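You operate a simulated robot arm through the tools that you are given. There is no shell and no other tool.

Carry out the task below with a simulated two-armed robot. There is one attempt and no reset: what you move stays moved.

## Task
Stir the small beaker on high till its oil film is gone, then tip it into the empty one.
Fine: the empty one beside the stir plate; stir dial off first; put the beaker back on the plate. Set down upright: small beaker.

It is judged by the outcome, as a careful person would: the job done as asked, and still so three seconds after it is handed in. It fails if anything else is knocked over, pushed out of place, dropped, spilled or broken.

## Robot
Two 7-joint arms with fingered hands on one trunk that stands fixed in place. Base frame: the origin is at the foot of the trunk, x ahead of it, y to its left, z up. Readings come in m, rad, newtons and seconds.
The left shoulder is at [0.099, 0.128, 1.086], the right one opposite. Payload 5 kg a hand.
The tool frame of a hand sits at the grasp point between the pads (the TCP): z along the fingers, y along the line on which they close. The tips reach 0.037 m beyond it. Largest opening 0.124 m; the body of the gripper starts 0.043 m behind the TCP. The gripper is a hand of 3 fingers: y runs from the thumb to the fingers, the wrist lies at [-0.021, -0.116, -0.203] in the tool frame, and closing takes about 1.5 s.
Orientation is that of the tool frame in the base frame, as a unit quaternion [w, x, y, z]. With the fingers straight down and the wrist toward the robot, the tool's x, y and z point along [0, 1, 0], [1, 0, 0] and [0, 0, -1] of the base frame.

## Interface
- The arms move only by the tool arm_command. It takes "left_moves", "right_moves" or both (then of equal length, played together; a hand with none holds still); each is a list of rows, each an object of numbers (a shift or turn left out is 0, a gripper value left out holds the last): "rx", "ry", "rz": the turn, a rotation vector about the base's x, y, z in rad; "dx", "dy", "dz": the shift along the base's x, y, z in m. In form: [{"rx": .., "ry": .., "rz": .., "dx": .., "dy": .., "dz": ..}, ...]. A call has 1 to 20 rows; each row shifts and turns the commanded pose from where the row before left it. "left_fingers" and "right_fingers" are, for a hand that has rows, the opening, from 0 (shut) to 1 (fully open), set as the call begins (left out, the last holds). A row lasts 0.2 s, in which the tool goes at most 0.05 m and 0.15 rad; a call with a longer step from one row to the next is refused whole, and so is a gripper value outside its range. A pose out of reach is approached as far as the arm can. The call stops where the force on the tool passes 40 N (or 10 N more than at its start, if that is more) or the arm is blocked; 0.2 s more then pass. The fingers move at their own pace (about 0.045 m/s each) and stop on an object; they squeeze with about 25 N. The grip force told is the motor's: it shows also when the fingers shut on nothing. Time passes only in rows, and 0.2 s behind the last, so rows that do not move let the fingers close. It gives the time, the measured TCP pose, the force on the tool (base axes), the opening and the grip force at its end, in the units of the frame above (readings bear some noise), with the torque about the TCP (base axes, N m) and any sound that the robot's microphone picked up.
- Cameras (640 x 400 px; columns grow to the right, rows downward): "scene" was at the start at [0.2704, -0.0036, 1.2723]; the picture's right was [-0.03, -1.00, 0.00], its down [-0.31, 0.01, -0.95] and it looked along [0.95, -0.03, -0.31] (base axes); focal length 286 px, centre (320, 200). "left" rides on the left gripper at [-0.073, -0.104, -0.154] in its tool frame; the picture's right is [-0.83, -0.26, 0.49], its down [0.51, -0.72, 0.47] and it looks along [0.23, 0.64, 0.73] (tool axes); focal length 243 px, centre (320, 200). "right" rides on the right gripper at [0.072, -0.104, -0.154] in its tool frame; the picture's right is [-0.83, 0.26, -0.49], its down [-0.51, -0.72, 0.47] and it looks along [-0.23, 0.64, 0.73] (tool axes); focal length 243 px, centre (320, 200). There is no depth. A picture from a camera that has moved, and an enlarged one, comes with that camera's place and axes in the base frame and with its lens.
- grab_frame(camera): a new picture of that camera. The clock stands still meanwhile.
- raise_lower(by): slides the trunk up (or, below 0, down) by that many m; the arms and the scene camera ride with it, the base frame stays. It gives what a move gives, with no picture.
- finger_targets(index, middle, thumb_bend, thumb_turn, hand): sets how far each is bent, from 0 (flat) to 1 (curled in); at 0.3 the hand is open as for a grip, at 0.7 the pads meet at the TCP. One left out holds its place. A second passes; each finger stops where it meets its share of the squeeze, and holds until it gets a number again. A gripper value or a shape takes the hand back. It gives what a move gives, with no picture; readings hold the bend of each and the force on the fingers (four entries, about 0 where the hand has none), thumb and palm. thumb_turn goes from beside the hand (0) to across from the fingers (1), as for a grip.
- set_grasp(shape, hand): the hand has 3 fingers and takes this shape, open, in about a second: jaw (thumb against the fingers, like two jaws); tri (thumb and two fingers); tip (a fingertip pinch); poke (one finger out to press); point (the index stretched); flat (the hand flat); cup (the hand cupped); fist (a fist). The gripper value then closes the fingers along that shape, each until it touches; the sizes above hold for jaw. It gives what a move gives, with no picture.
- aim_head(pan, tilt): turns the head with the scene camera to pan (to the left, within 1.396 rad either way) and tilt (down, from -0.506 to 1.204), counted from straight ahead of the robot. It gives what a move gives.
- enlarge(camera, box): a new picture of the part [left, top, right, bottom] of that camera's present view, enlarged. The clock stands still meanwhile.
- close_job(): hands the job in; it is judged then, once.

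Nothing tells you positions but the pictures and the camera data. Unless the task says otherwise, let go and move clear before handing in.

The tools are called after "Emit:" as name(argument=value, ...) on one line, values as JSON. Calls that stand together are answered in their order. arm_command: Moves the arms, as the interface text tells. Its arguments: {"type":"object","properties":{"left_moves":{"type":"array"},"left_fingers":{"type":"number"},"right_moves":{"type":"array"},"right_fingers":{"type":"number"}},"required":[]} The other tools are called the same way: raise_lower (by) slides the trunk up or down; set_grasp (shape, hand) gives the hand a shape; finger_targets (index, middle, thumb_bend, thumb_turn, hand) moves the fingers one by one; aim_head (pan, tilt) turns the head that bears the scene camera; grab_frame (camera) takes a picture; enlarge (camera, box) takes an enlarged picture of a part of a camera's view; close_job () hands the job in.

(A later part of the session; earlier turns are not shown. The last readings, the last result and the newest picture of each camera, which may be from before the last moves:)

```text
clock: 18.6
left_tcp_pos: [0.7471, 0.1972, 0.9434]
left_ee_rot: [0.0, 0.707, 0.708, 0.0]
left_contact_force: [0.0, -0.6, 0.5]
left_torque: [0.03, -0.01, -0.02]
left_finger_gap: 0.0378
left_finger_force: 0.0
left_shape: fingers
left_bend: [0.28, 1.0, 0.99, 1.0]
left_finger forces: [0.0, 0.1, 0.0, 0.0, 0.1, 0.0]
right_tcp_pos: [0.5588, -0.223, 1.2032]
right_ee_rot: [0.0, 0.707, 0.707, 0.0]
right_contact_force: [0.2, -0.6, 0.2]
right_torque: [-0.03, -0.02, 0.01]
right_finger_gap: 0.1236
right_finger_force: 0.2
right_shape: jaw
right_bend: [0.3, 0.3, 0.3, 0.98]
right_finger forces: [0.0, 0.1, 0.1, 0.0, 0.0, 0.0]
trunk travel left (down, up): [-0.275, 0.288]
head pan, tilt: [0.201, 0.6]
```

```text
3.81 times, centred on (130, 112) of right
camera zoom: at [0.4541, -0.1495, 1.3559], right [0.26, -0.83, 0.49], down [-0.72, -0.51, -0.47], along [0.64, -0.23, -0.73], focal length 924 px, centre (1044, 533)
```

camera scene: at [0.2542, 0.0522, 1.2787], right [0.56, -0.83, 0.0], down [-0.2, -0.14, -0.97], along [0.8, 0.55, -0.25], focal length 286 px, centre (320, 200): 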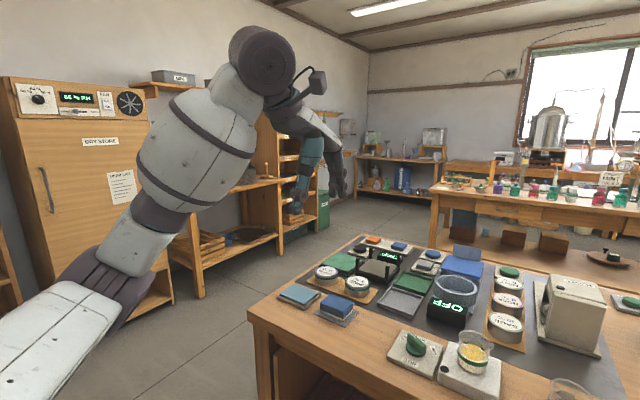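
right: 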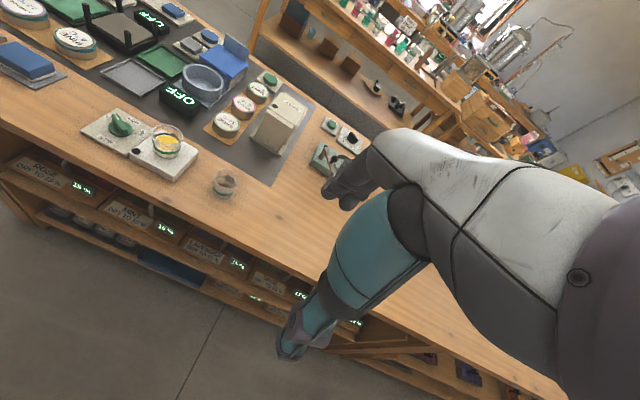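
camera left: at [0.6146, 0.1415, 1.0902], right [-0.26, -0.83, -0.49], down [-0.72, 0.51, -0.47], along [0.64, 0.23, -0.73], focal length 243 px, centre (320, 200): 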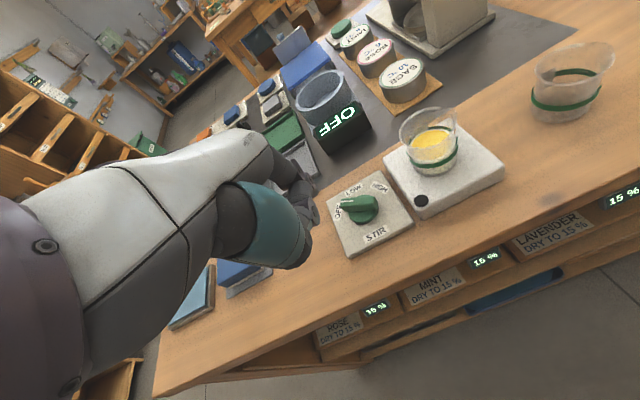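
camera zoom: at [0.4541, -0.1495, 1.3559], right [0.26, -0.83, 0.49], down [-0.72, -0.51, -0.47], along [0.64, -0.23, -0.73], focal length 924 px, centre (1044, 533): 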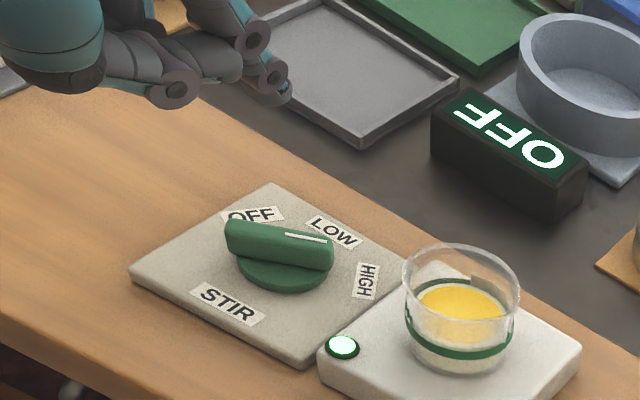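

The bar rests between LOW and HIGH because the curled fingers fouled it. I'll pitch the hand so the index protrudes further below the others, then push the tail of the bar instead.

Emit:
arm_command(left_moves=[{"ry": 0.12, "dx": -0.012, "dy": -0.006}, {"ry": 0.12, "dx": -0.012, "dy": -0.006}, {"ry": 0.12, "dx": -0.012, "dy": -0.006}, {"dy": -0.004}, {}])

Emit:
enlarge(camera="left", box=[240, 130, 440, 270])

Emit:
enlarge(camera="right", box=[50, 60, 210, 165])

Emit:
enlarge(camera="scene", box=[250, 150, 410, 250])

```text
clock: 19.8
left_tcp_pos: [0.7129, 0.1758, 0.9422]
left_ee_rot: [-0.127, 0.696, 0.695, -0.127]
left_contact_force: [-0.2, 0.2, -0.4]
left_torque: [0.0, 0.01, 0.02]
left_finger_gap: 0.0377
left_finger_force: 0.0
left_shape: fingers
left_bend: [0.28, 1.0, 0.99, 1.0]
left_finger forces: [0.0, 0.1, 0.0, 0.0, 0.0, 0.0]
right_tcp_pos: [0.5582, -0.222, 1.2031]
right_ee_rot: [0.0, 0.707, 0.707, 0.0]
right_contact_force: [0.0, 0.1, -0.1]
right_torque: [0.02, -0.04, 0.0]
right_finger_gap: 0.1237
right_finger_force: 0.0
right_shape: jaw
right_bend: [0.3, 0.3, 0.3, 0.98]
right_finger forces: [0.0, 0.1, 0.0, 0.0, 0.0, 0.0]
trunk travel left (down, up): [-0.275, 0.288]
head pan, tilt: [0.201, 0.6]
```

```text
2.86 times, centred on (340, 200) of left
camera zoom: at [0.6696, 0.1048, 1.1233], right [-0.42, -0.83, -0.37], down [-0.84, 0.51, -0.19], along [0.34, 0.23, -0.91], focal length 693 px, centre (263, 200)
```

zoom: 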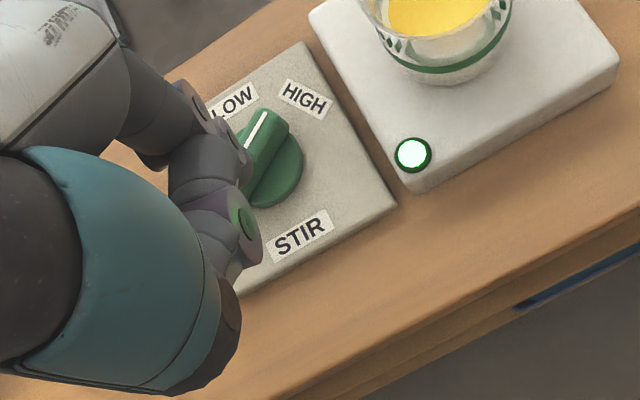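

```text
3.81 times, centred on (130, 112) of right
camera zoom: at [0.4538, -0.1488, 1.3561], right [0.26, -0.83, 0.49], down [-0.72, -0.51, -0.47], along [0.64, -0.23, -0.73], focal length 924 px, centre (1044, 533)
```

zoom: 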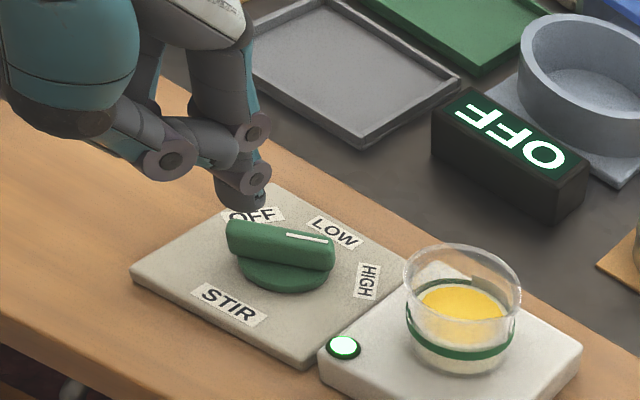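

```text
4.00 times, centred on (330, 200) of scene
camera zoom: at [0.2637, 0.0172, 1.2465], right [0.2, -0.98, 0.0], down [-0.55, -0.11, -0.83], along [0.81, 0.16, -0.56], focal length 1145 px, centre (280, 200)
```

zoom: 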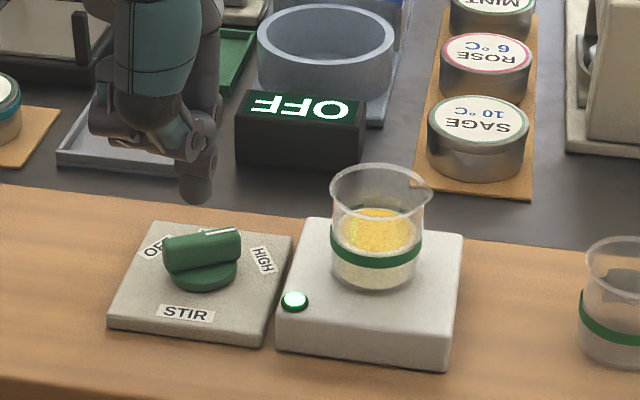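

Measuring the white pointer line again, the bar points to -56°, mirror of OFF, so the dial is at HIGH and the force was the end stop. I'll move the hand clear, wait, and watch the oil film.

Emit:
arm_command(left_moves=[{"dz": 0.03, "dy": 0.02, "ry": 0.12}, {"dz": 0.02, "dy": 0.02, "ry": 0.12}, {}, {}, {}, {}, {}, {}, {}, {}, {}, {}, {}, {}, {}, {}, {}, {}, {}, {}])

Emit:
enlarge(camera="scene", box=[280, 170, 440, 250])

Emit:
enlarge(camera="right", box=[80, 80, 240, 185])

```text
clock: 24.0
left_tcp_pos: [0.7127, 0.2152, 0.9931]
left_ee_rot: [-0.21, 0.675, 0.675, -0.21]
left_contact_force: [0.4, -0.3, 0.5]
left_torque: [0.06, -0.01, -0.03]
left_finger_gap: 0.0379
left_finger_force: 0.1
left_shape: fingers
left_bend: [0.28, 1.0, 0.99, 1.0]
left_finger forces: [0.1, 0.0, 0.0, 0.0, 0.0, 0.0]
right_tcp_pos: [0.5583, -0.2234, 1.203]
right_ee_rot: [0.0, 0.707, 0.707, -0.001]
right_contact_force: [-0.4, 0.3, 0.0]
right_torque: [0.0, -0.04, 0.01]
right_finger_gap: 0.1237
right_finger_force: 0.2
right_shape: jaw
right_bend: [0.3, 0.3, 0.3, 0.98]
right_finger forces: [0.0, 0.0, 0.0, 0.1, 0.0, 0.1]
trunk travel left (down, up): [-0.275, 0.288]
head pan, tilt: [0.201, 0.6]
```

```text
4.00 times, centred on (360, 210) of scene
camera zoom: at [0.2637, 0.0171, 1.2466], right [0.2, -0.98, 0.0], down [-0.55, -0.11, -0.83], along [0.81, 0.16, -0.56], focal length 1145 px, centre (160, 160)
```

zoom: 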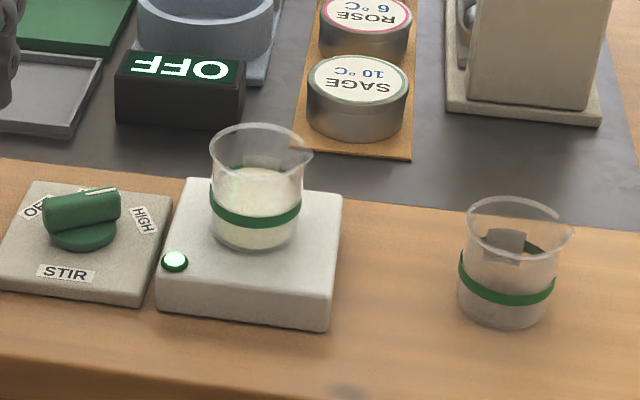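

```text
3.81 times, centred on (160, 132) of right
camera zoom: at [0.4538, -0.1489, 1.3561], right [0.26, -0.83, 0.49], down [-0.72, -0.51, -0.47], along [0.64, -0.23, -0.73], focal length 924 px, centre (930, 457)
```

zoom: 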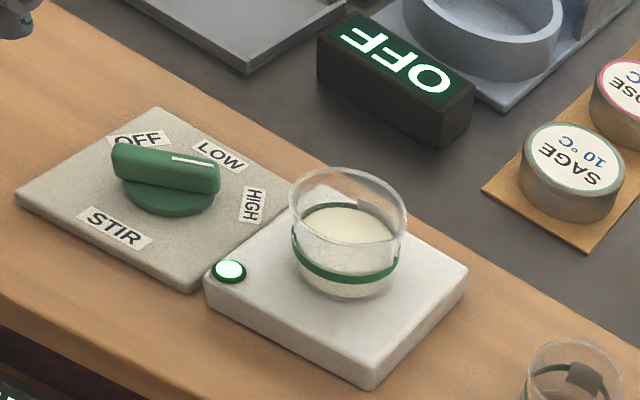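

The film looks gone and the liquid is a uniform cream. I'll confirm with a tight zoom.

Emit:
enlarge(camera="right", box=[145, 115, 195, 165])

Emit:
enlarge(camera="scene", box=[320, 190, 370, 240])

Emit:
grab_frame(camera="left")

```text
8.00 times, centred on (170, 140) of right
camera zoom: at [0.4538, -0.1489, 1.3561], right [0.26, -0.83, 0.49], down [-0.72, -0.51, -0.47], along [0.64, -0.23, -0.73], focal length 1941 px, centre (1520, 680)
```

zoom: 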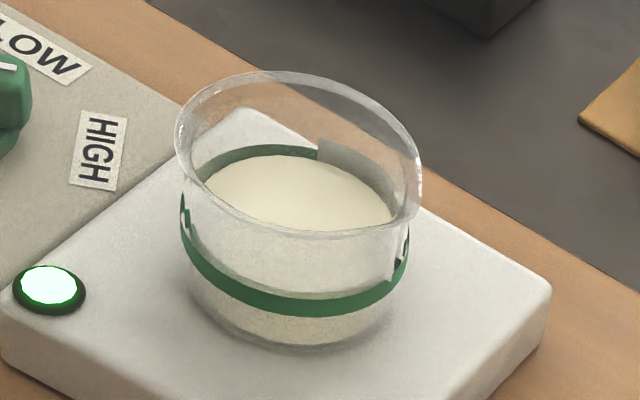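

```text
8.00 times, centred on (345, 215) of scene
camera zoom: at [0.2637, 0.0171, 1.2466], right [0.2, -0.98, 0.0], down [-0.55, -0.11, -0.83], along [0.81, 0.16, -0.56], focal length 2290 px, centre (120, 80)
```

zoom: 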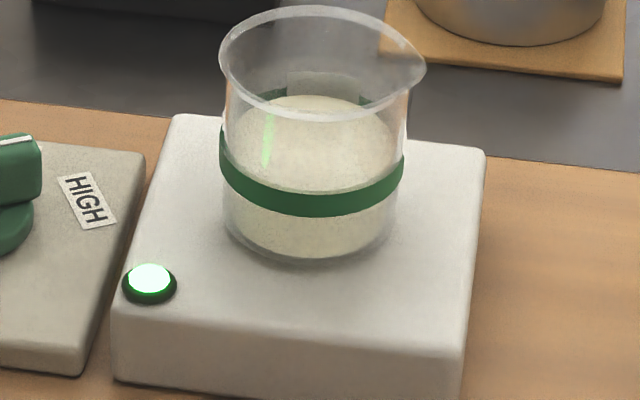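

```text
taken
camera left: at [0.7151, 0.1446, 1.1796], right [-0.49, -0.83, -0.26], down [-0.86, 0.51, 0.02], along [0.12, 0.23, -0.97], focal length 243 px, centre (320, 200)
```

left: 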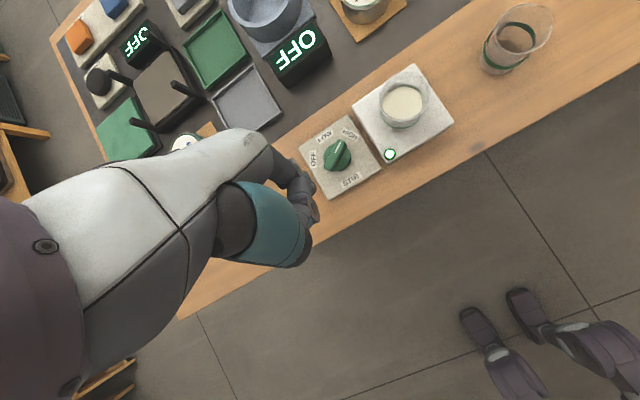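

The film is gone, so I'll turn the dial off, pushing the bar's tail back counter-clockwise. First I'll place the index tip above the start point.

Emit:
arm_command(left_moves=[{"dx": 0.03, "dy": 0.002}, {"dx": 0.031, "dy": 0.002}, {"dz": -0.035}, {"dz": -0.03}, {}])

Emit:
enlarge(camera="scene", box=[250, 150, 410, 250])

Emit:
enlarge(camera="right", box=[50, 60, 210, 165])

Emit:
enlarge(camera="left", box=[240, 130, 440, 270])

```text
clock: 25.2
left_tcp_pos: [0.7736, 0.2225, 0.9282]
left_ee_rot: [-0.208, 0.676, 0.676, -0.208]
left_contact_force: [-0.3, -0.4, 0.6]
left_torque: [0.01, -0.04, 0.0]
left_finger_gap: 0.0376
left_finger_force: 0.1
left_shape: fingers
left_bend: [0.28, 1.0, 0.99, 1.0]
left_finger forces: [0.0, 0.1, 0.0, 0.0, 0.0, 0.0]
right_tcp_pos: [0.5578, -0.2226, 1.204]
right_ee_rot: [0.001, 0.707, 0.707, 0.0]
right_contact_force: [-0.7, -0.5, 0.7]
right_torque: [0.01, 0.01, -0.02]
right_finger_gap: 0.1235
right_finger_force: 0.1
right_shape: jaw
right_bend: [0.3, 0.3, 0.3, 0.98]
right_finger forces: [0.0, 0.0, 0.1, 0.0, 0.0, 0.0]
trunk travel left (down, up): [-0.275, 0.288]
head pan, tilt: [0.201, 0.6]
```

```text
4.00 times, centred on (330, 200) of scene
camera zoom: at [0.263, 0.0169, 1.2468], right [0.2, -0.98, 0.0], down [-0.55, -0.11, -0.83], along [0.81, 0.16, -0.56], focal length 1145 px, centre (280, 200)
```

zoom: 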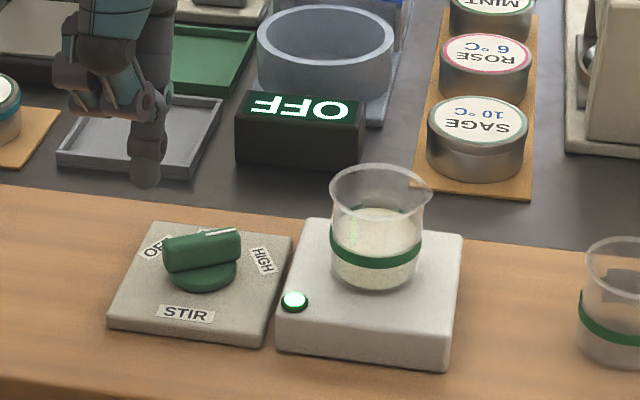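

```text
3.81 times, centred on (130, 112) of right
camera zoom: at [0.453, -0.1491, 1.3564], right [0.26, -0.83, 0.49], down [-0.72, -0.51, -0.47], along [0.64, -0.23, -0.73], focal length 924 px, centre (1044, 533)
```

zoom: 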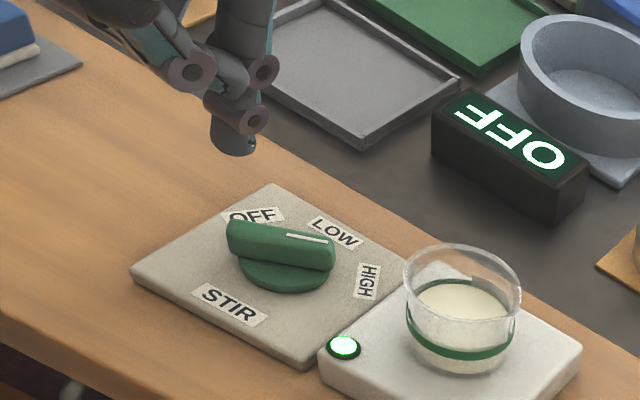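

```text
2.86 times, centred on (340, 200) of left
camera zoom: at [0.7747, 0.1505, 1.1148], right [-0.49, -0.83, -0.26], down [-0.86, 0.51, 0.02], along [0.12, 0.23, -0.97], focal length 693 px, centre (263, 200)
```

zoom: 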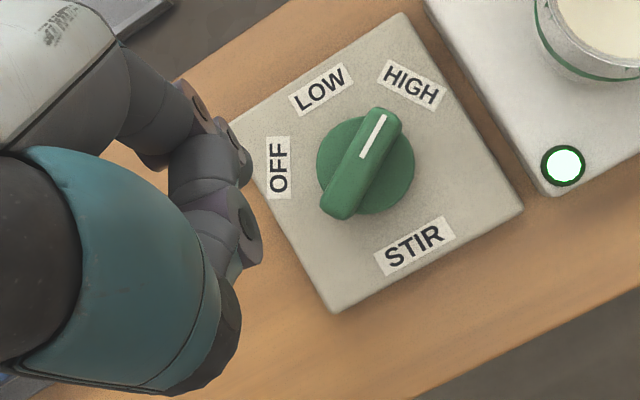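

The tip is at about (0.813, 0.209, 0.866) and the knob centre at (0.801, 0.176). I'll lower it and sweep the tail round to OFF.

Emit:
arm_command(left_moves=[{"dz": -0.018}, {"dz": -0.018}, {"dx": -0.0024, "dy": -0.0058}, {"dx": -0.0024, "dy": -0.0057}, {"dx": -0.006, "dy": 0.0003}, {"dx": -0.0057, "dy": 0.0004}, {"dx": -0.0053, "dy": -0.0026}, {"dx": -0.0052, "dy": -0.0026}, {"dx": -0.0033, "dy": -0.0049}, {"dx": -0.0032, "dy": -0.0049}, {"dx": -0.0004, "dy": -0.004}, {}])

Emit:
enlarge(camera="right", box=[50, 60, 210, 165])

Emit:
enlarge(camera="left", box=[240, 130, 440, 270])

```text
clock: 27.8
left_tcp_pos: [0.7382, 0.1897, 0.892]
left_ee_rot: [-0.208, 0.676, 0.675, -0.209]
left_contact_force: [-4.6, 1.9, 5.2]
left_torque: [-0.03, 0.0, 0.04]
left_finger_gap: 0.036
left_finger_force: 3.4
left_shape: fingers
left_bend: [0.3, 1.0, 0.98, 1.0]
left_finger forces: [7.4, 0.0, 0.0, 0.1, 0.0, 0.0]
right_tcp_pos: [0.5578, -0.2207, 1.2028]
right_ee_rot: [0.001, 0.707, 0.707, 0.001]
right_contact_force: [-0.4, -0.3, 0.4]
right_torque: [-0.02, -0.04, -0.01]
right_finger_gap: 0.1238
right_finger_force: 0.0
right_shape: jaw
right_bend: [0.3, 0.3, 0.3, 0.98]
right_finger forces: [0.0, 0.1, 0.1, 0.0, 0.0, 0.0]
trunk travel left (down, up): [-0.275, 0.288]
head pan, tilt: [0.201, 0.6]
```

```text
3.81 times, centred on (130, 112) of right
camera zoom: at [0.4526, -0.1486, 1.3566], right [0.26, -0.83, 0.49], down [-0.72, -0.51, -0.47], along [0.64, -0.23, -0.73], focal length 924 px, centre (1044, 533)
```

zoom: 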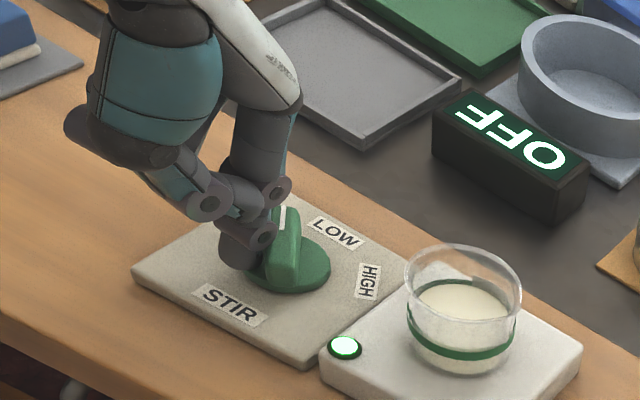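

```text
2.86 times, centred on (340, 200) of left
camera zoom: at [0.7389, 0.1191, 1.0786], right [-0.49, -0.83, -0.26], down [-0.86, 0.51, 0.02], along [0.12, 0.23, -0.97], focal length 693 px, centre (263, 200)
```

zoom: 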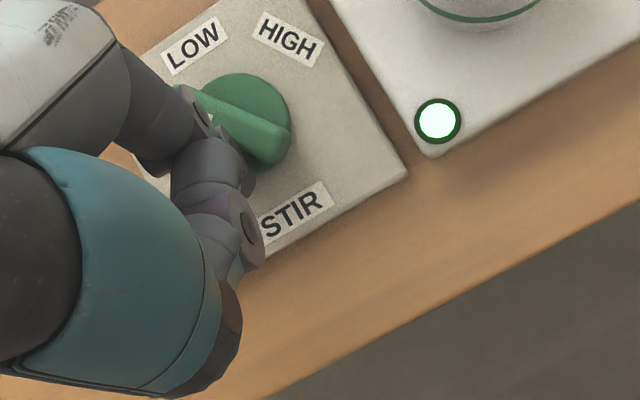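

The bar has not quite reached OFF and the light is still on. I'll push the tail a little further.

Emit:
arm_command(left_moves=[{"dx": 0.0003, "dy": -0.003}, {"dx": 0.0007, "dy": -0.003}, {"dx": 0.001, "dy": -0.003}, {}])

Emit:
enlarge(camera="right", box=[50, 60, 210, 165])

Emit:
enlarge(camera="left", box=[240, 130, 440, 270])

```text
clock: 28.8
left_tcp_pos: [0.7395, 0.182, 0.8917]
left_ee_rot: [-0.209, 0.675, 0.676, -0.21]
left_contact_force: [-10.7, 12.4, 3.6]
left_torque: [0.6, 0.34, 0.48]
left_finger_gap: 0.0353
left_finger_force: 6.9
left_shape: fingers
left_bend: [0.32, 1.0, 0.98, 1.0]
left_finger forces: [15.0, 0.0, 0.0, 0.1, 0.1, 0.0]
right_tcp_pos: [0.5571, -0.2214, 1.2047]
right_ee_rot: [0.002, 0.707, 0.707, 0.0]
right_contact_force: [0.4, 0.4, -0.2]
right_torque: [0.02, -0.01, -0.01]
right_finger_gap: 0.1237
right_finger_force: 0.1
right_shape: jaw
right_bend: [0.3, 0.3, 0.3, 0.98]
right_finger forces: [0.1, 0.0, 0.1, 0.0, 0.0, 0.0]
trunk travel left (down, up): [-0.275, 0.288]
head pan, tilt: [0.201, 0.6]
```

```text
3.81 times, centred on (130, 112) of right
camera zoom: at [0.4523, -0.1478, 1.3568], right [0.26, -0.83, 0.49], down [-0.72, -0.51, -0.47], along [0.64, -0.23, -0.73], focal length 924 px, centre (1044, 533)
```

zoom: 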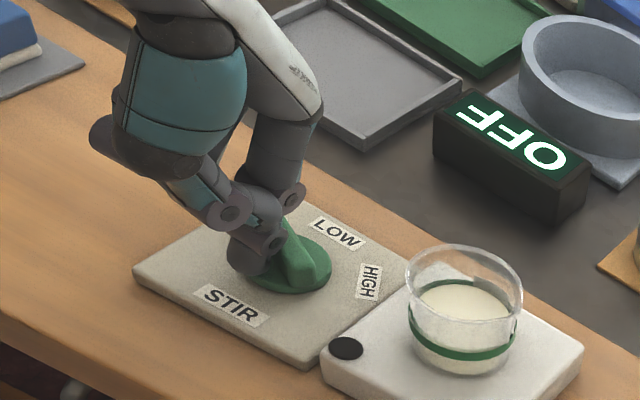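

```text
2.86 times, centred on (340, 200) of left
camera zoom: at [0.741, 0.1107, 1.0781], right [-0.49, -0.83, -0.26], down [-0.86, 0.51, 0.02], along [0.12, 0.23, -0.97], focal length 693 px, centre (263, 200)
```

zoom: 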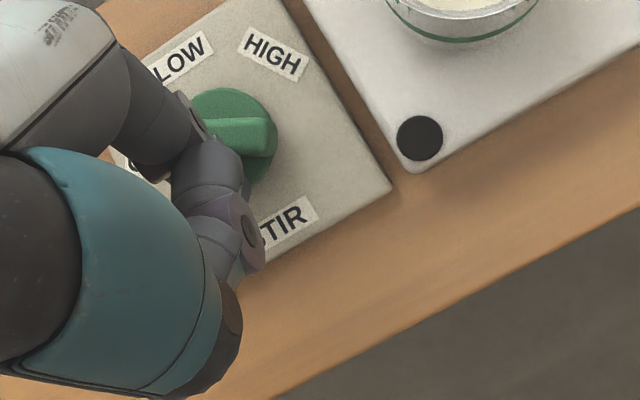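

The stir light is off. I'll back the finger away from the bar, raise the hand clear and verify the dial.

Emit:
arm_command(left_moves=[{"dx": -0.007, "dy": 0.006}, {"dx": -0.004, "dy": 0.004}, {"dz": 0.04}, {"dz": 0.045}, {"dz": 0.045, "dy": 0.02}, {"dz": 0.04, "dy": 0.03}, {"dz": 0.03, "dy": 0.04}, {"dy": 0.03, "dz": 0.02}, {}])

Emit:
enlarge(camera="right", box=[50, 60, 290, 205])

Emit:
enlarge(camera="scene", box=[260, 170, 440, 260])

Emit:
grab_frame(camera="left")

```text
clock: 30.8
left_tcp_pos: [0.7322, 0.3098, 1.1112]
left_ee_rot: [-0.209, 0.676, 0.675, -0.209]
left_contact_force: [0.1, 0.5, 0.1]
left_torque: [0.0, 0.03, 0.01]
left_finger_gap: 0.0372
left_finger_force: 0.3
left_shape: fingers
left_bend: [0.29, 1.0, 0.98, 1.0]
left_finger forces: [0.0, 0.0, 0.1, 0.0, 0.1, 0.1]
right_tcp_pos: [0.5586, -0.2207, 1.2039]
right_ee_rot: [0.0, 0.707, 0.707, 0.0]
right_contact_force: [0.8, 0.0, -0.7]
right_torque: [0.04, 0.03, -0.01]
right_finger_gap: 0.1237
right_finger_force: 0.0
right_shape: jaw
right_bend: [0.3, 0.3, 0.3, 0.98]
right_finger forces: [0.1, 0.0, 0.0, 0.0, 0.0, 0.1]
trunk travel left (down, up): [-0.275, 0.288]
head pan, tilt: [0.201, 0.6]
```

```text
2.67 times, centred on (170, 132) of right
camera zoom: at [0.4543, -0.1492, 1.3559], right [0.26, -0.83, 0.49], down [-0.72, -0.51, -0.47], along [0.64, -0.23, -0.73], focal length 647 px, centre (720, 380)
```

zoom: 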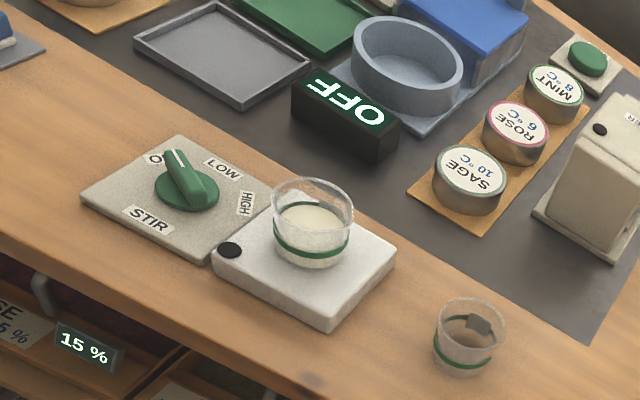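

```text
3.56 times, centred on (350, 215) of scene
camera zoom: at [0.2641, 0.0168, 1.2464], right [0.2, -0.98, 0.0], down [-0.55, -0.11, -0.82], along [0.81, 0.16, -0.57], focal length 1018 px, centre (213, 147)
```

zoom: 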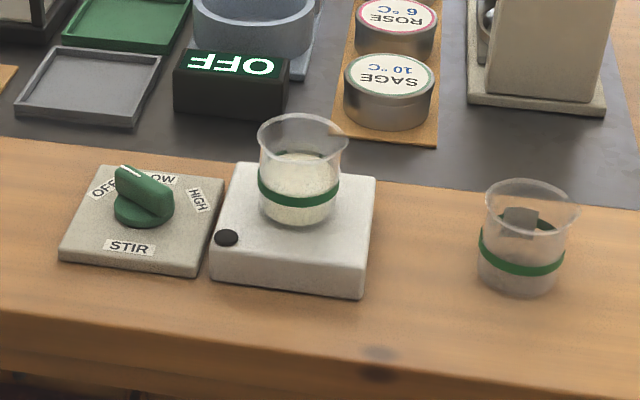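

```text
taken
camera left: at [0.7329, 0.2388, 1.299], right [-0.49, -0.83, -0.26], down [-0.86, 0.51, 0.02], along [0.12, 0.23, -0.97], focal length 243 px, centre (320, 200)
```

left: 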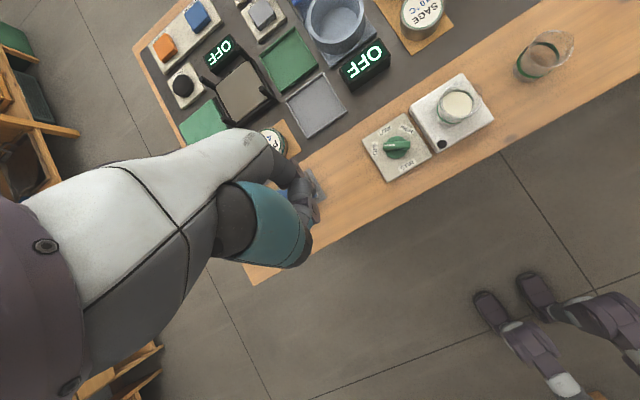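

The dial is back at OFF and everything is in place. Next I'll open the left hand, orient it pointing forward with the fingers to the right and the thumb to the left, and dry-run the pouring roll in free space.

Emit:
set_grasp(hand="left", shape="jaw")

Emit:
arm_command(left_moves=[{"ry": -0.15, "dz": 0.015}, {"ry": -0.15, "dz": 0.015}, {"ry": -0.15, "dz": 0.01}, {"ry": -0.15}, {"rz": -0.143, "dx": -0.004, "dy": -0.01}, {"rz": -0.143, "dx": -0.004, "dy": -0.01}, {"rz": -0.143, "dx": -0.004, "dy": -0.01}, {"rz": -0.143, "dx": -0.004, "dy": -0.01}, {"rz": -0.143, "dx": -0.004, "dy": -0.01}, {"rz": -0.143, "dx": -0.004, "dy": -0.01}, {"rz": -0.143, "dx": -0.004, "dy": -0.01}, {"rz": -0.143, "dx": -0.004, "dy": -0.01}, {"rz": -0.143, "dx": -0.004, "dy": -0.01}, {"rz": -0.143, "dx": -0.004, "dy": -0.01}, {"rz": -0.141, "dx": -0.004, "dy": -0.01}, {}])

Emit:
arm_command(right_moves=[{"dy": -0.04, "rz": 0.1}, {"dy": -0.04, "rz": 0.1}, {"dy": -0.04, "rz": 0.1}, {"dy": -0.04, "rz": 0.1}, {}])

Emit:
grab_frame(camera="right")

Emit:
grab_frame(camera="scene")

```text
clock: 31.7
left_tcp_pos: [0.7308, 0.3105, 1.1132]
left_ee_rot: [-0.209, 0.675, 0.676, -0.209]
left_contact_force: [0.0, 0.7, 0.4]
left_torque: [0.0, 0.03, 0.01]
left_finger_gap: 0.124
left_finger_force: 0.0
left_shape: jaw
left_bend: [0.3, 0.3, 0.3, 0.98]
left_finger forces: [0.0, 0.0, 0.0, 0.0, 0.1, 0.0]
right_tcp_pos: [0.5596, -0.2213, 1.2031]
right_ee_rot: [0.0, 0.707, 0.707, 0.001]
right_contact_force: [0.6, 0.6, 0.3]
right_torque: [-0.01, 0.04, 0.04]
right_finger_gap: 0.1238
right_finger_force: 0.0
right_shape: jaw
right_bend: [0.3, 0.3, 0.3, 0.98]
right_finger forces: [0.1, 0.0, 0.0, 0.0, 0.0, 0.0]
trunk travel left (down, up): [-0.275, 0.288]
head pan, tilt: [0.201, 0.6]
```

```text
clock: 35.1
left_tcp_pos: [0.6867, 0.2023, 1.1518]
left_ee_rot: [-0.001, 1.0, -0.001, 0.0]
left_contact_force: [0.4, 0.0, 1.0]
left_torque: [0.01, 0.01, -0.01]
left_finger_gap: 0.1235
left_finger_force: 0.0
left_shape: jaw
left_bend: [0.3, 0.3, 0.3, 0.98]
left_finger forces: [0.1, 0.0, 0.1, 0.0, 0.1, 0.0]
right_tcp_pos: [0.5584, -0.2216, 1.2025]
right_ee_rot: [0.001, 0.708, 0.707, -0.001]
right_contact_force: [-0.6, 0.8, 0.5]
right_torque: [-0.07, -0.01, 0.01]
right_finger_gap: 0.1238
right_finger_force: 0.2
right_shape: jaw
right_bend: [0.3, 0.3, 0.3, 0.98]
right_finger forces: [0.1, 0.1, 0.0, 0.0, 0.1, 0.1]
trunk travel left (down, up): [-0.275, 0.288]
head pan, tilt: [0.201, 0.6]
```

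```text
clock: 36.3
left_tcp_pos: [0.6882, 0.202, 1.1502]
left_ee_rot: [0.0, 1.0, 0.0, 0.0]
left_contact_force: [-0.4, -0.8, 0.3]
left_torque: [-0.02, -0.01, 0.04]
left_finger_gap: 0.1238
left_finger_force: 0.0
left_shape: jaw
left_bend: [0.3, 0.3, 0.3, 0.98]
left_finger forces: [0.0, 0.0, 0.1, 0.1, 0.1, 0.0]
right_tcp_pos: [0.5579, -0.3814, 1.2056]
right_ee_rot: [0.001, 0.552, 0.834, 0.0]
right_contact_force: [0.5, 0.2, 0.0]
right_torque: [-0.02, 0.05, 0.01]
right_finger_gap: 0.1237
right_finger_force: 0.1
right_shape: jaw
right_bend: [0.3, 0.3, 0.3, 0.98]
right_finger forces: [0.0, 0.0, 0.0, 0.0, 0.0, 0.0]
trunk travel left (down, up): [-0.275, 0.288]
head pan, tilt: [0.201, 0.6]
```

```text
taken
camera right: at [0.434, -0.3549, 1.3579], right [0.56, -0.66, 0.49], down [-0.47, -0.75, -0.47], along [0.68, 0.04, -0.73], focal length 243 px, centre (320, 200)
```

right: 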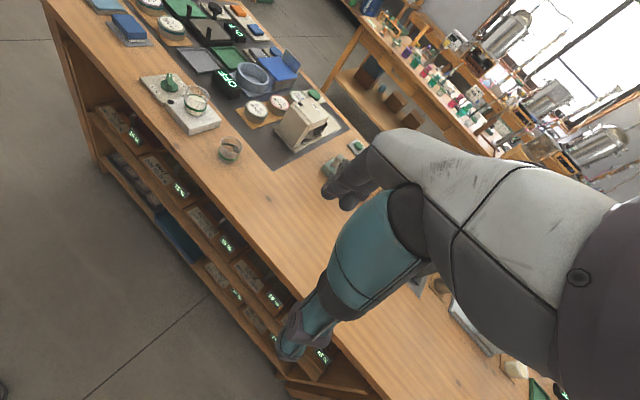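

```text
taken
camera scene: at [0.2642, 0.0183, 1.2464], right [0.2, -0.98, 0.0], down [-0.55, -0.11, -0.82], along [0.81, 0.16, -0.57], focal length 286 px, centre (320, 200)
```

scene: 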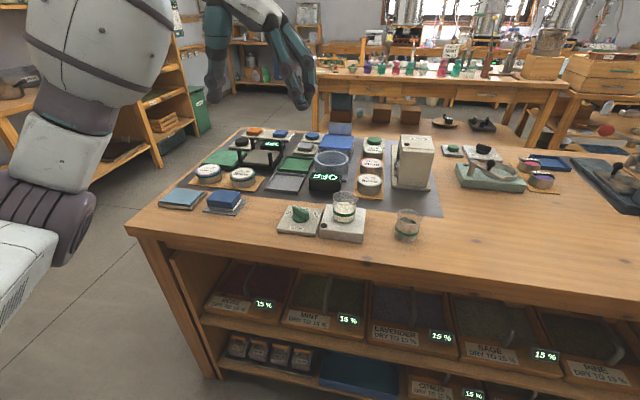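

The arm handled that orientation. Now I'll pitch the hand to point forward and 35° down.

Emit:
arm_command(left_moves=[{"ry": -0.137, "dx": 0.005, "dy": -0.01, "dz": -0.005}, {"ry": -0.137, "dx": 0.005, "dy": -0.01, "dz": -0.005}, {"ry": -0.137, "dx": 0.005, "dy": -0.01, "dz": -0.005}, {"ry": -0.137, "dx": 0.005, "dy": -0.01, "dz": -0.005}, {"ry": -0.137, "dx": 0.005, "dy": -0.01, "dz": -0.005}, {"ry": -0.137, "dx": 0.005, "dy": -0.01, "dz": -0.005}, {"ry": -0.138, "dx": 0.005, "dy": -0.01, "dz": -0.005}, {}])

Emit:
grab_frame(camera="scene")

Emit:
grab_frame(camera="right")

Emit:
grab_frame(camera="left")

```text
clock: 38.1
left_tcp_pos: [0.7231, 0.132, 1.1174]
left_ee_rot: [0.0, 0.886, 0.001, 0.463]
left_contact_force: [0.6, -0.9, -0.4]
left_torque: [0.02, -0.02, 0.0]
left_finger_gap: 0.1238
left_finger_force: 0.0
left_shape: jaw
left_bend: [0.3, 0.3, 0.3, 0.98]
left_finger forces: [0.1, 0.0, 0.1, 0.0, 0.0, 0.0]
right_tcp_pos: [0.5583, -0.382, 1.2042]
right_ee_rot: [0.0, 0.552, 0.834, 0.001]
right_contact_force: [0.2, 0.8, 0.3]
right_torque: [-0.02, 0.01, -0.01]
right_finger_gap: 0.1237
right_finger_force: 0.1
right_shape: jaw
right_bend: [0.3, 0.3, 0.3, 0.98]
right_finger forces: [0.1, 0.0, 0.1, 0.0, 0.0, 0.0]
trunk travel left (down, up): [-0.275, 0.288]
head pan, tilt: [0.201, 0.6]
```

```text
taken
camera scene: at [0.2637, 0.0169, 1.2466], right [0.2, -0.98, 0.0], down [-0.55, -0.11, -0.83], along [0.81, 0.16, -0.56], focal length 286 px, centre (320, 200)
```

scene: 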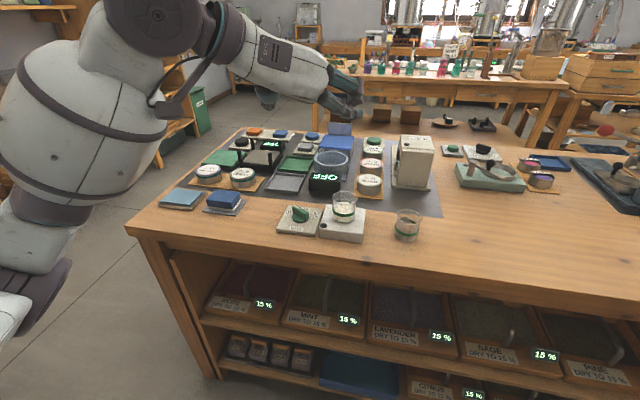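

```text
taken
camera right: at [0.4338, -0.3559, 1.3576], right [0.56, -0.66, 0.49], down [-0.47, -0.75, -0.47], along [0.68, 0.04, -0.73], focal length 243 px, centre (320, 200)
```

right: 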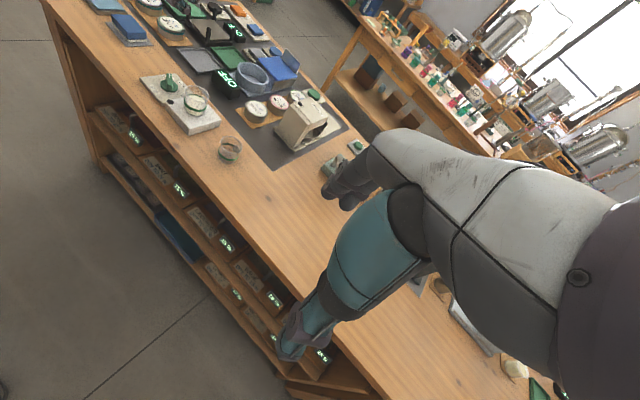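

```text
taken
camera left: at [0.5554, 0.2371, 1.146], right [-0.07, 0.26, -0.96], down [0.68, 0.72, 0.15], along [0.73, -0.64, -0.23], focal length 243 px, centre (320, 200)
```

left: 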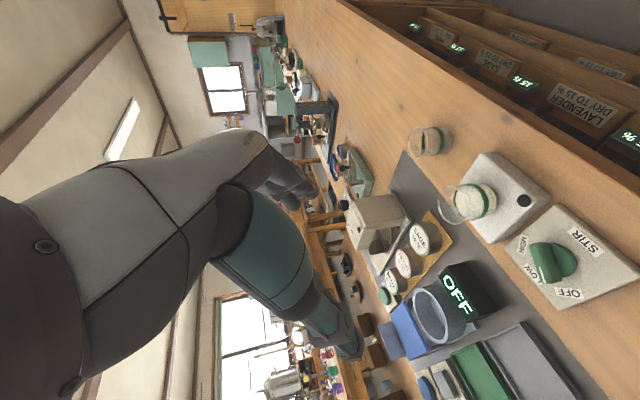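

Now a dry run in the air: yaw -30° and roll about the yawed forward axis by 100°, to check that the arm can reach the pouring pose.

Emit:
arm_command(left_moves=[{"rz": -0.131, "dx": 0.012, "dy": -0.04}, {"rz": -0.131, "dx": 0.012, "dy": -0.04}, {"rz": -0.131, "dx": 0.012, "dy": -0.04}, {"rz": -0.131, "dx": 0.01, "dy": -0.04}, {"rx": 0.1259, "ry": -0.0727}, {"rx": 0.1259, "ry": -0.0727}, {"rx": 0.1259, "ry": -0.0727}, {"rx": 0.1259, "ry": -0.0727}, {"rx": 0.1259, "ry": -0.0727}, {"rx": 0.1259, "ry": -0.0727}, {"rx": 0.1259, "ry": -0.0727}, {"rx": 0.1259, "ry": -0.0727}, {"rx": 0.1259, "ry": -0.0727}, {"rx": 0.1259, "ry": -0.0727}, {"rx": 0.1259, "ry": -0.0727}, {"rx": 0.1259, "ry": -0.0727}, {}, {}])

Emit:
grab_frame(camera="scene")

Emit:
grab_frame(camera="right")

```text
clock: 41.9
left_tcp_pos: [0.7663, -0.0273, 1.1165]
left_ee_rot: [0.579, -0.459, 0.489, -0.463]
left_contact_force: [0.9, 0.5, -0.2]
left_torque: [0.01, 0.0, 0.01]
left_finger_gap: 0.1238
left_finger_force: 0.0
left_shape: jaw
left_bend: [0.3, 0.3, 0.3, 0.98]
left_finger forces: [0.1, 0.0, 0.0, 0.0, 0.1, 0.0]
right_tcp_pos: [0.5588, -0.3818, 1.2046]
right_ee_rot: [0.0, 0.553, 0.833, 0.0]
right_contact_force: [0.9, -1.0, -0.3]
right_torque: [0.02, 0.04, -0.01]
right_finger_gap: 0.1239
right_finger_force: 0.1
right_shape: jaw
right_bend: [0.3, 0.3, 0.3, 0.98]
right_finger forces: [0.0, 0.0, 0.1, 0.1, 0.0, 0.0]
trunk travel left (down, up): [-0.275, 0.288]
head pan, tilt: [0.201, 0.6]
```

```text
taken
camera scene: at [0.2637, 0.017, 1.2466], right [0.2, -0.98, 0.0], down [-0.55, -0.11, -0.83], along [0.81, 0.16, -0.56], focal length 286 px, centre (320, 200)
```

scene: 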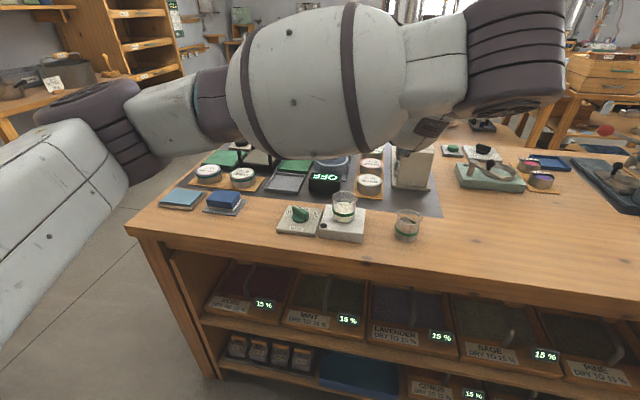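

```text
taken
camera right: at [0.4338, -0.3559, 1.3576], right [0.56, -0.66, 0.49], down [-0.47, -0.75, -0.47], along [0.68, 0.04, -0.73], focal length 243 px, centre (320, 200)
```

right: 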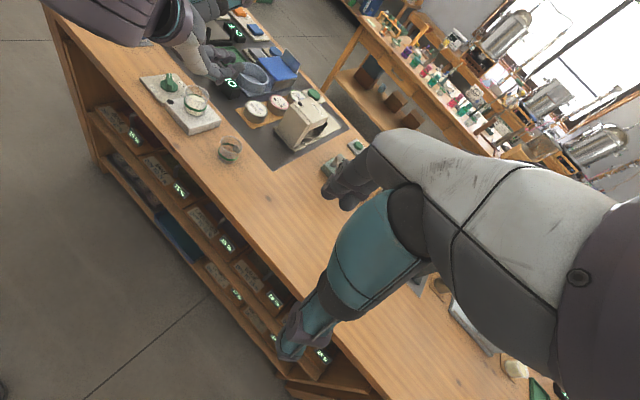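

The arm reached the 100° roll exactly. I'll check it can go 25° further, then unwind.

Emit:
arm_command(left_moves=[{"rx": 0.1259, "ry": -0.0727}, {"rx": 0.1259, "ry": -0.0727}, {"rx": 0.1259, "ry": -0.0727}, {}, {}])

Emit:
enlarge(camera="right", box=[100, 0, 300, 180])

```text
clock: 43.1
left_tcp_pos: [0.7669, -0.0283, 1.1173]
left_ee_rot: [0.705, -0.289, 0.502, -0.411]
left_contact_force: [-0.4, 0.1, 0.5]
left_torque: [0.0, 0.02, 0.01]
left_finger_gap: 0.1241
left_finger_force: 0.0
left_shape: jaw
left_bend: [0.3, 0.3, 0.3, 0.98]
left_finger forces: [0.0, 0.0, 0.0, 0.0, 0.1, 0.0]
right_tcp_pos: [0.559, -0.3828, 1.205]
right_ee_rot: [0.001, 0.553, 0.833, 0.0]
right_contact_force: [-0.1, -0.1, 0.6]
right_torque: [-0.02, 0.0, -0.02]
right_finger_gap: 0.1236
right_finger_force: 0.0
right_shape: jaw
right_bend: [0.3, 0.3, 0.3, 0.98]
right_finger forces: [0.0, 0.1, 0.0, 0.1, 0.1, 0.0]
trunk travel left (down, up): [-0.275, 0.288]
head pan, tilt: [0.201, 0.6]
```

```text
2.22 times, centred on (200, 90) of right
camera zoom: at [0.4339, -0.3557, 1.3576], right [0.56, -0.66, 0.49], down [-0.47, -0.75, -0.47], along [0.68, 0.04, -0.73], focal length 539 px, centre (587, 444)
```

zoom: 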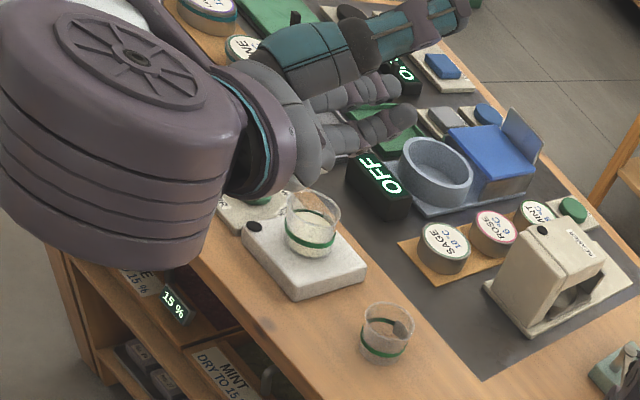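

The pour pose is reachable to 125°. Refined estimates put the oil beaker at (0.79, 0.07) with its rim at z≈0.89 and the plate top at ≈0.84, and the empty beaker at (0.796, -0.074) with its rim at ≈0.86 on the table at ≈0.806. I'll unwind now and go to a pre-grasp pose.

Emit:
arm_command(left_moves=[{"rx": -0.1259, "ry": 0.0727}, {"rx": -0.1259, "ry": 0.0727}, {"rx": -0.1259, "ry": 0.0727}, {"rx": -0.1259, "ry": 0.0727}, {"rx": -0.1259, "ry": 0.0727}, {"rx": -0.1259, "ry": 0.0727}, {"rx": -0.1259, "ry": 0.0727}, {"rx": -0.1259, "ry": 0.0727}, {"rx": -0.1259, "ry": 0.0727}, {"rx": -0.1259, "ry": 0.0727}, {"rx": -0.1259, "ry": 0.0727}, {"rx": -0.1259, "ry": 0.0727}, {"rx": -0.1259, "ry": 0.0727}, {"rx": -0.1259, "ry": 0.0727}, {"rx": -0.1259, "ry": 0.0727}, {}])

Emit:
arm_command(left_moves=[{"rz": 0.131, "dx": -0.021, "dy": 0.025}, {"rz": 0.131, "dx": -0.021, "dy": 0.025}, {"rz": 0.131, "dx": -0.021, "dy": 0.025}, {"rz": 0.131, "dx": -0.021, "dy": 0.024}, {"dz": -0.04}, {"dz": -0.04}, {"dz": -0.04}, {}], left_fingers=0.78)

Emit:
grab_frame(camera="scene")

Emit:
enlarge(camera="right", box=[100, 0, 300, 180])

Emit:
grab_frame(camera="left")

```text
clock: 46.5
left_tcp_pos: [0.7667, -0.0269, 1.1163]
left_ee_rot: [0.121, 0.857, -0.23, 0.445]
left_contact_force: [0.7, 0.2, -1.0]
left_torque: [-0.01, 0.01, 0.04]
left_finger_gap: 0.124
left_finger_force: 0.1
left_shape: jaw
left_bend: [0.3, 0.3, 0.3, 0.98]
left_finger forces: [0.1, 0.1, 0.0, 0.0, 0.1, 0.1]
right_tcp_pos: [0.5585, -0.3817, 1.2054]
right_ee_rot: [0.001, 0.553, 0.833, 0.001]
right_contact_force: [0.2, 0.3, 0.2]
right_torque: [0.02, 0.0, 0.0]
right_finger_gap: 0.1235
right_finger_force: 0.1
right_shape: jaw
right_bend: [0.3, 0.3, 0.3, 0.98]
right_finger forces: [0.0, 0.0, 0.0, 0.1, 0.0, 0.0]
trunk travel left (down, up): [-0.275, 0.288]
head pan, tilt: [0.201, 0.6]
```

```text
clock: 48.3
left_tcp_pos: [0.6837, 0.0709, 0.9967]
left_ee_rot: [-0.001, 0.887, 0.002, 0.462]
left_contact_force: [-0.8, -0.4, -0.9]
left_torque: [0.01, -0.02, 0.0]
left_finger_gap: 0.0969
left_finger_force: 0.0
left_shape: jaw
left_bend: [0.27, 0.35, 0.52, 0.99]
left_finger forces: [0.0, 0.1, 0.1, 0.0, 0.1, 0.0]
right_tcp_pos: [0.5583, -0.3826, 1.2051]
right_ee_rot: [0.0, 0.553, 0.833, 0.0]
right_contact_force: [0.7, 0.2, -0.4]
right_torque: [-0.01, 0.01, -0.02]
right_finger_gap: 0.1237
right_finger_force: 0.1
right_shape: jaw
right_bend: [0.3, 0.3, 0.3, 0.98]
right_finger forces: [0.0, 0.0, 0.1, 0.0, 0.0, 0.1]
trunk travel left (down, up): [-0.275, 0.288]
head pan, tilt: [0.201, 0.6]
```

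```text
taken
camera scene: at [0.2636, 0.0169, 1.2466], right [0.2, -0.98, 0.0], down [-0.55, -0.11, -0.83], along [0.81, 0.16, -0.56], focal length 286 px, centre (320, 200)
```

scene: 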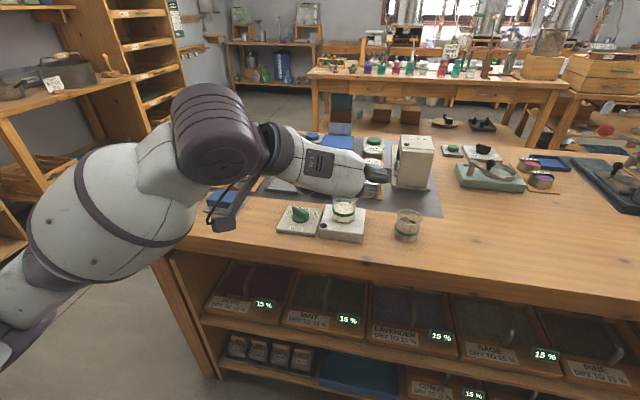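

```text
2.22 times, centred on (200, 90) of right
camera zoom: at [0.4336, -0.356, 1.3577], right [0.56, -0.66, 0.49], down [-0.47, -0.75, -0.47], along [0.68, 0.04, -0.73], focal length 539 px, centre (587, 444)
```

zoom: 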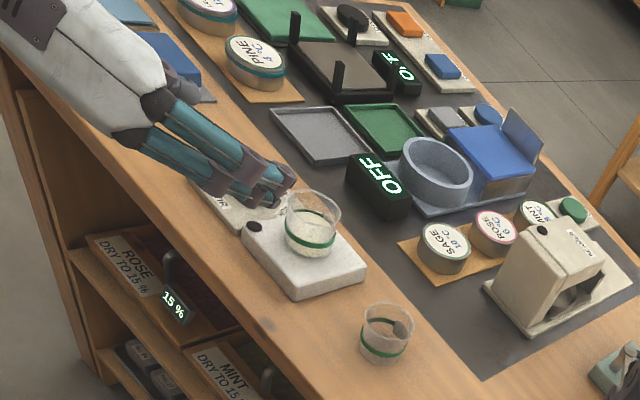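

```text
taken
camera left: at [0.5168, 0.176, 1.0252], right [-0.07, 0.26, -0.96], down [0.68, 0.72, 0.15], along [0.73, -0.64, -0.23], focal length 243 px, centre (320, 200)
```

left: 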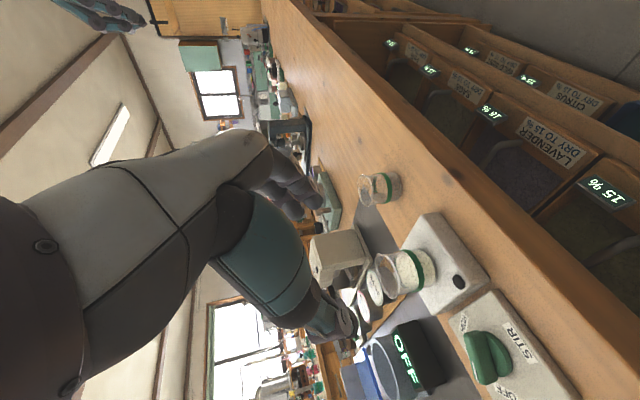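

The finger bends look uneven, so I'll let them settle and re-read before approaching.

Emit:
arm_command(left_moves=[{}, {}, {}])

Emit:
enlarge(camera="right", box=[130, 50, 250, 150])

Emit:
enlarge(camera="left", box=[220, 140, 460, 360])

```text
clock: 49.1
left_tcp_pos: [0.684, 0.0715, 0.9966]
left_ee_rot: [0.0, 0.887, 0.0, 0.461]
left_contact_force: [-0.2, 0.0, -0.4]
left_torque: [0.0, -0.03, 0.0]
left_finger_gap: 0.097
left_finger_force: 0.0
left_shape: jaw
left_bend: [0.27, 0.35, 0.52, 0.99]
left_finger forces: [0.1, 0.0, 0.0, 0.0, 0.0, 0.0]
right_tcp_pos: [0.5594, -0.3813, 1.205]
right_ee_rot: [0.0, 0.552, 0.834, 0.0]
right_contact_force: [0.2, 0.3, 1.3]
right_torque: [0.01, 0.0, 0.0]
right_finger_gap: 0.1235
right_finger_force: 0.0
right_shape: jaw
right_bend: [0.3, 0.3, 0.3, 0.98]
right_finger forces: [0.0, 0.1, 0.0, 0.0, 0.0, 0.0]
trunk travel left (down, up): [-0.275, 0.288]
head pan, tilt: [0.201, 0.6]
```

```text
4.00 times, centred on (190, 100) of right
camera zoom: at [0.4339, -0.3557, 1.3576], right [0.56, -0.66, 0.49], down [-0.47, -0.75, -0.47], along [0.68, 0.04, -0.73], focal length 970 px, centre (840, 600)
```

zoom: 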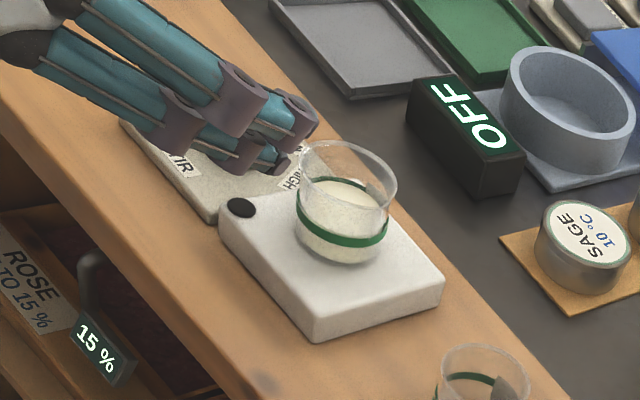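

```text
1.82 times, centred on (340, 250) of left
camera zoom: at [0.5172, 0.1762, 1.0254], right [-0.07, 0.26, -0.96], down [0.68, 0.72, 0.14], along [0.73, -0.64, -0.23], focal length 441 px, centre (284, 109)
```

zoom: 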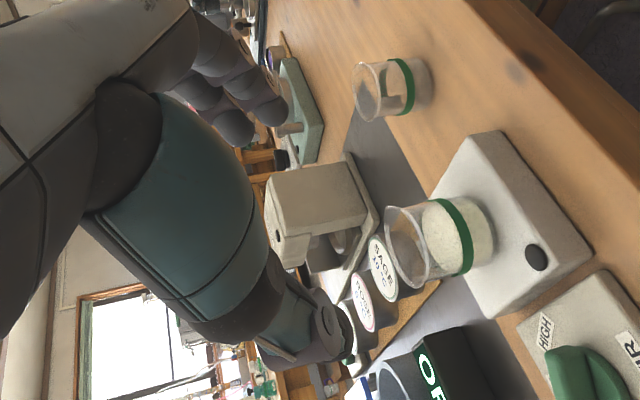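

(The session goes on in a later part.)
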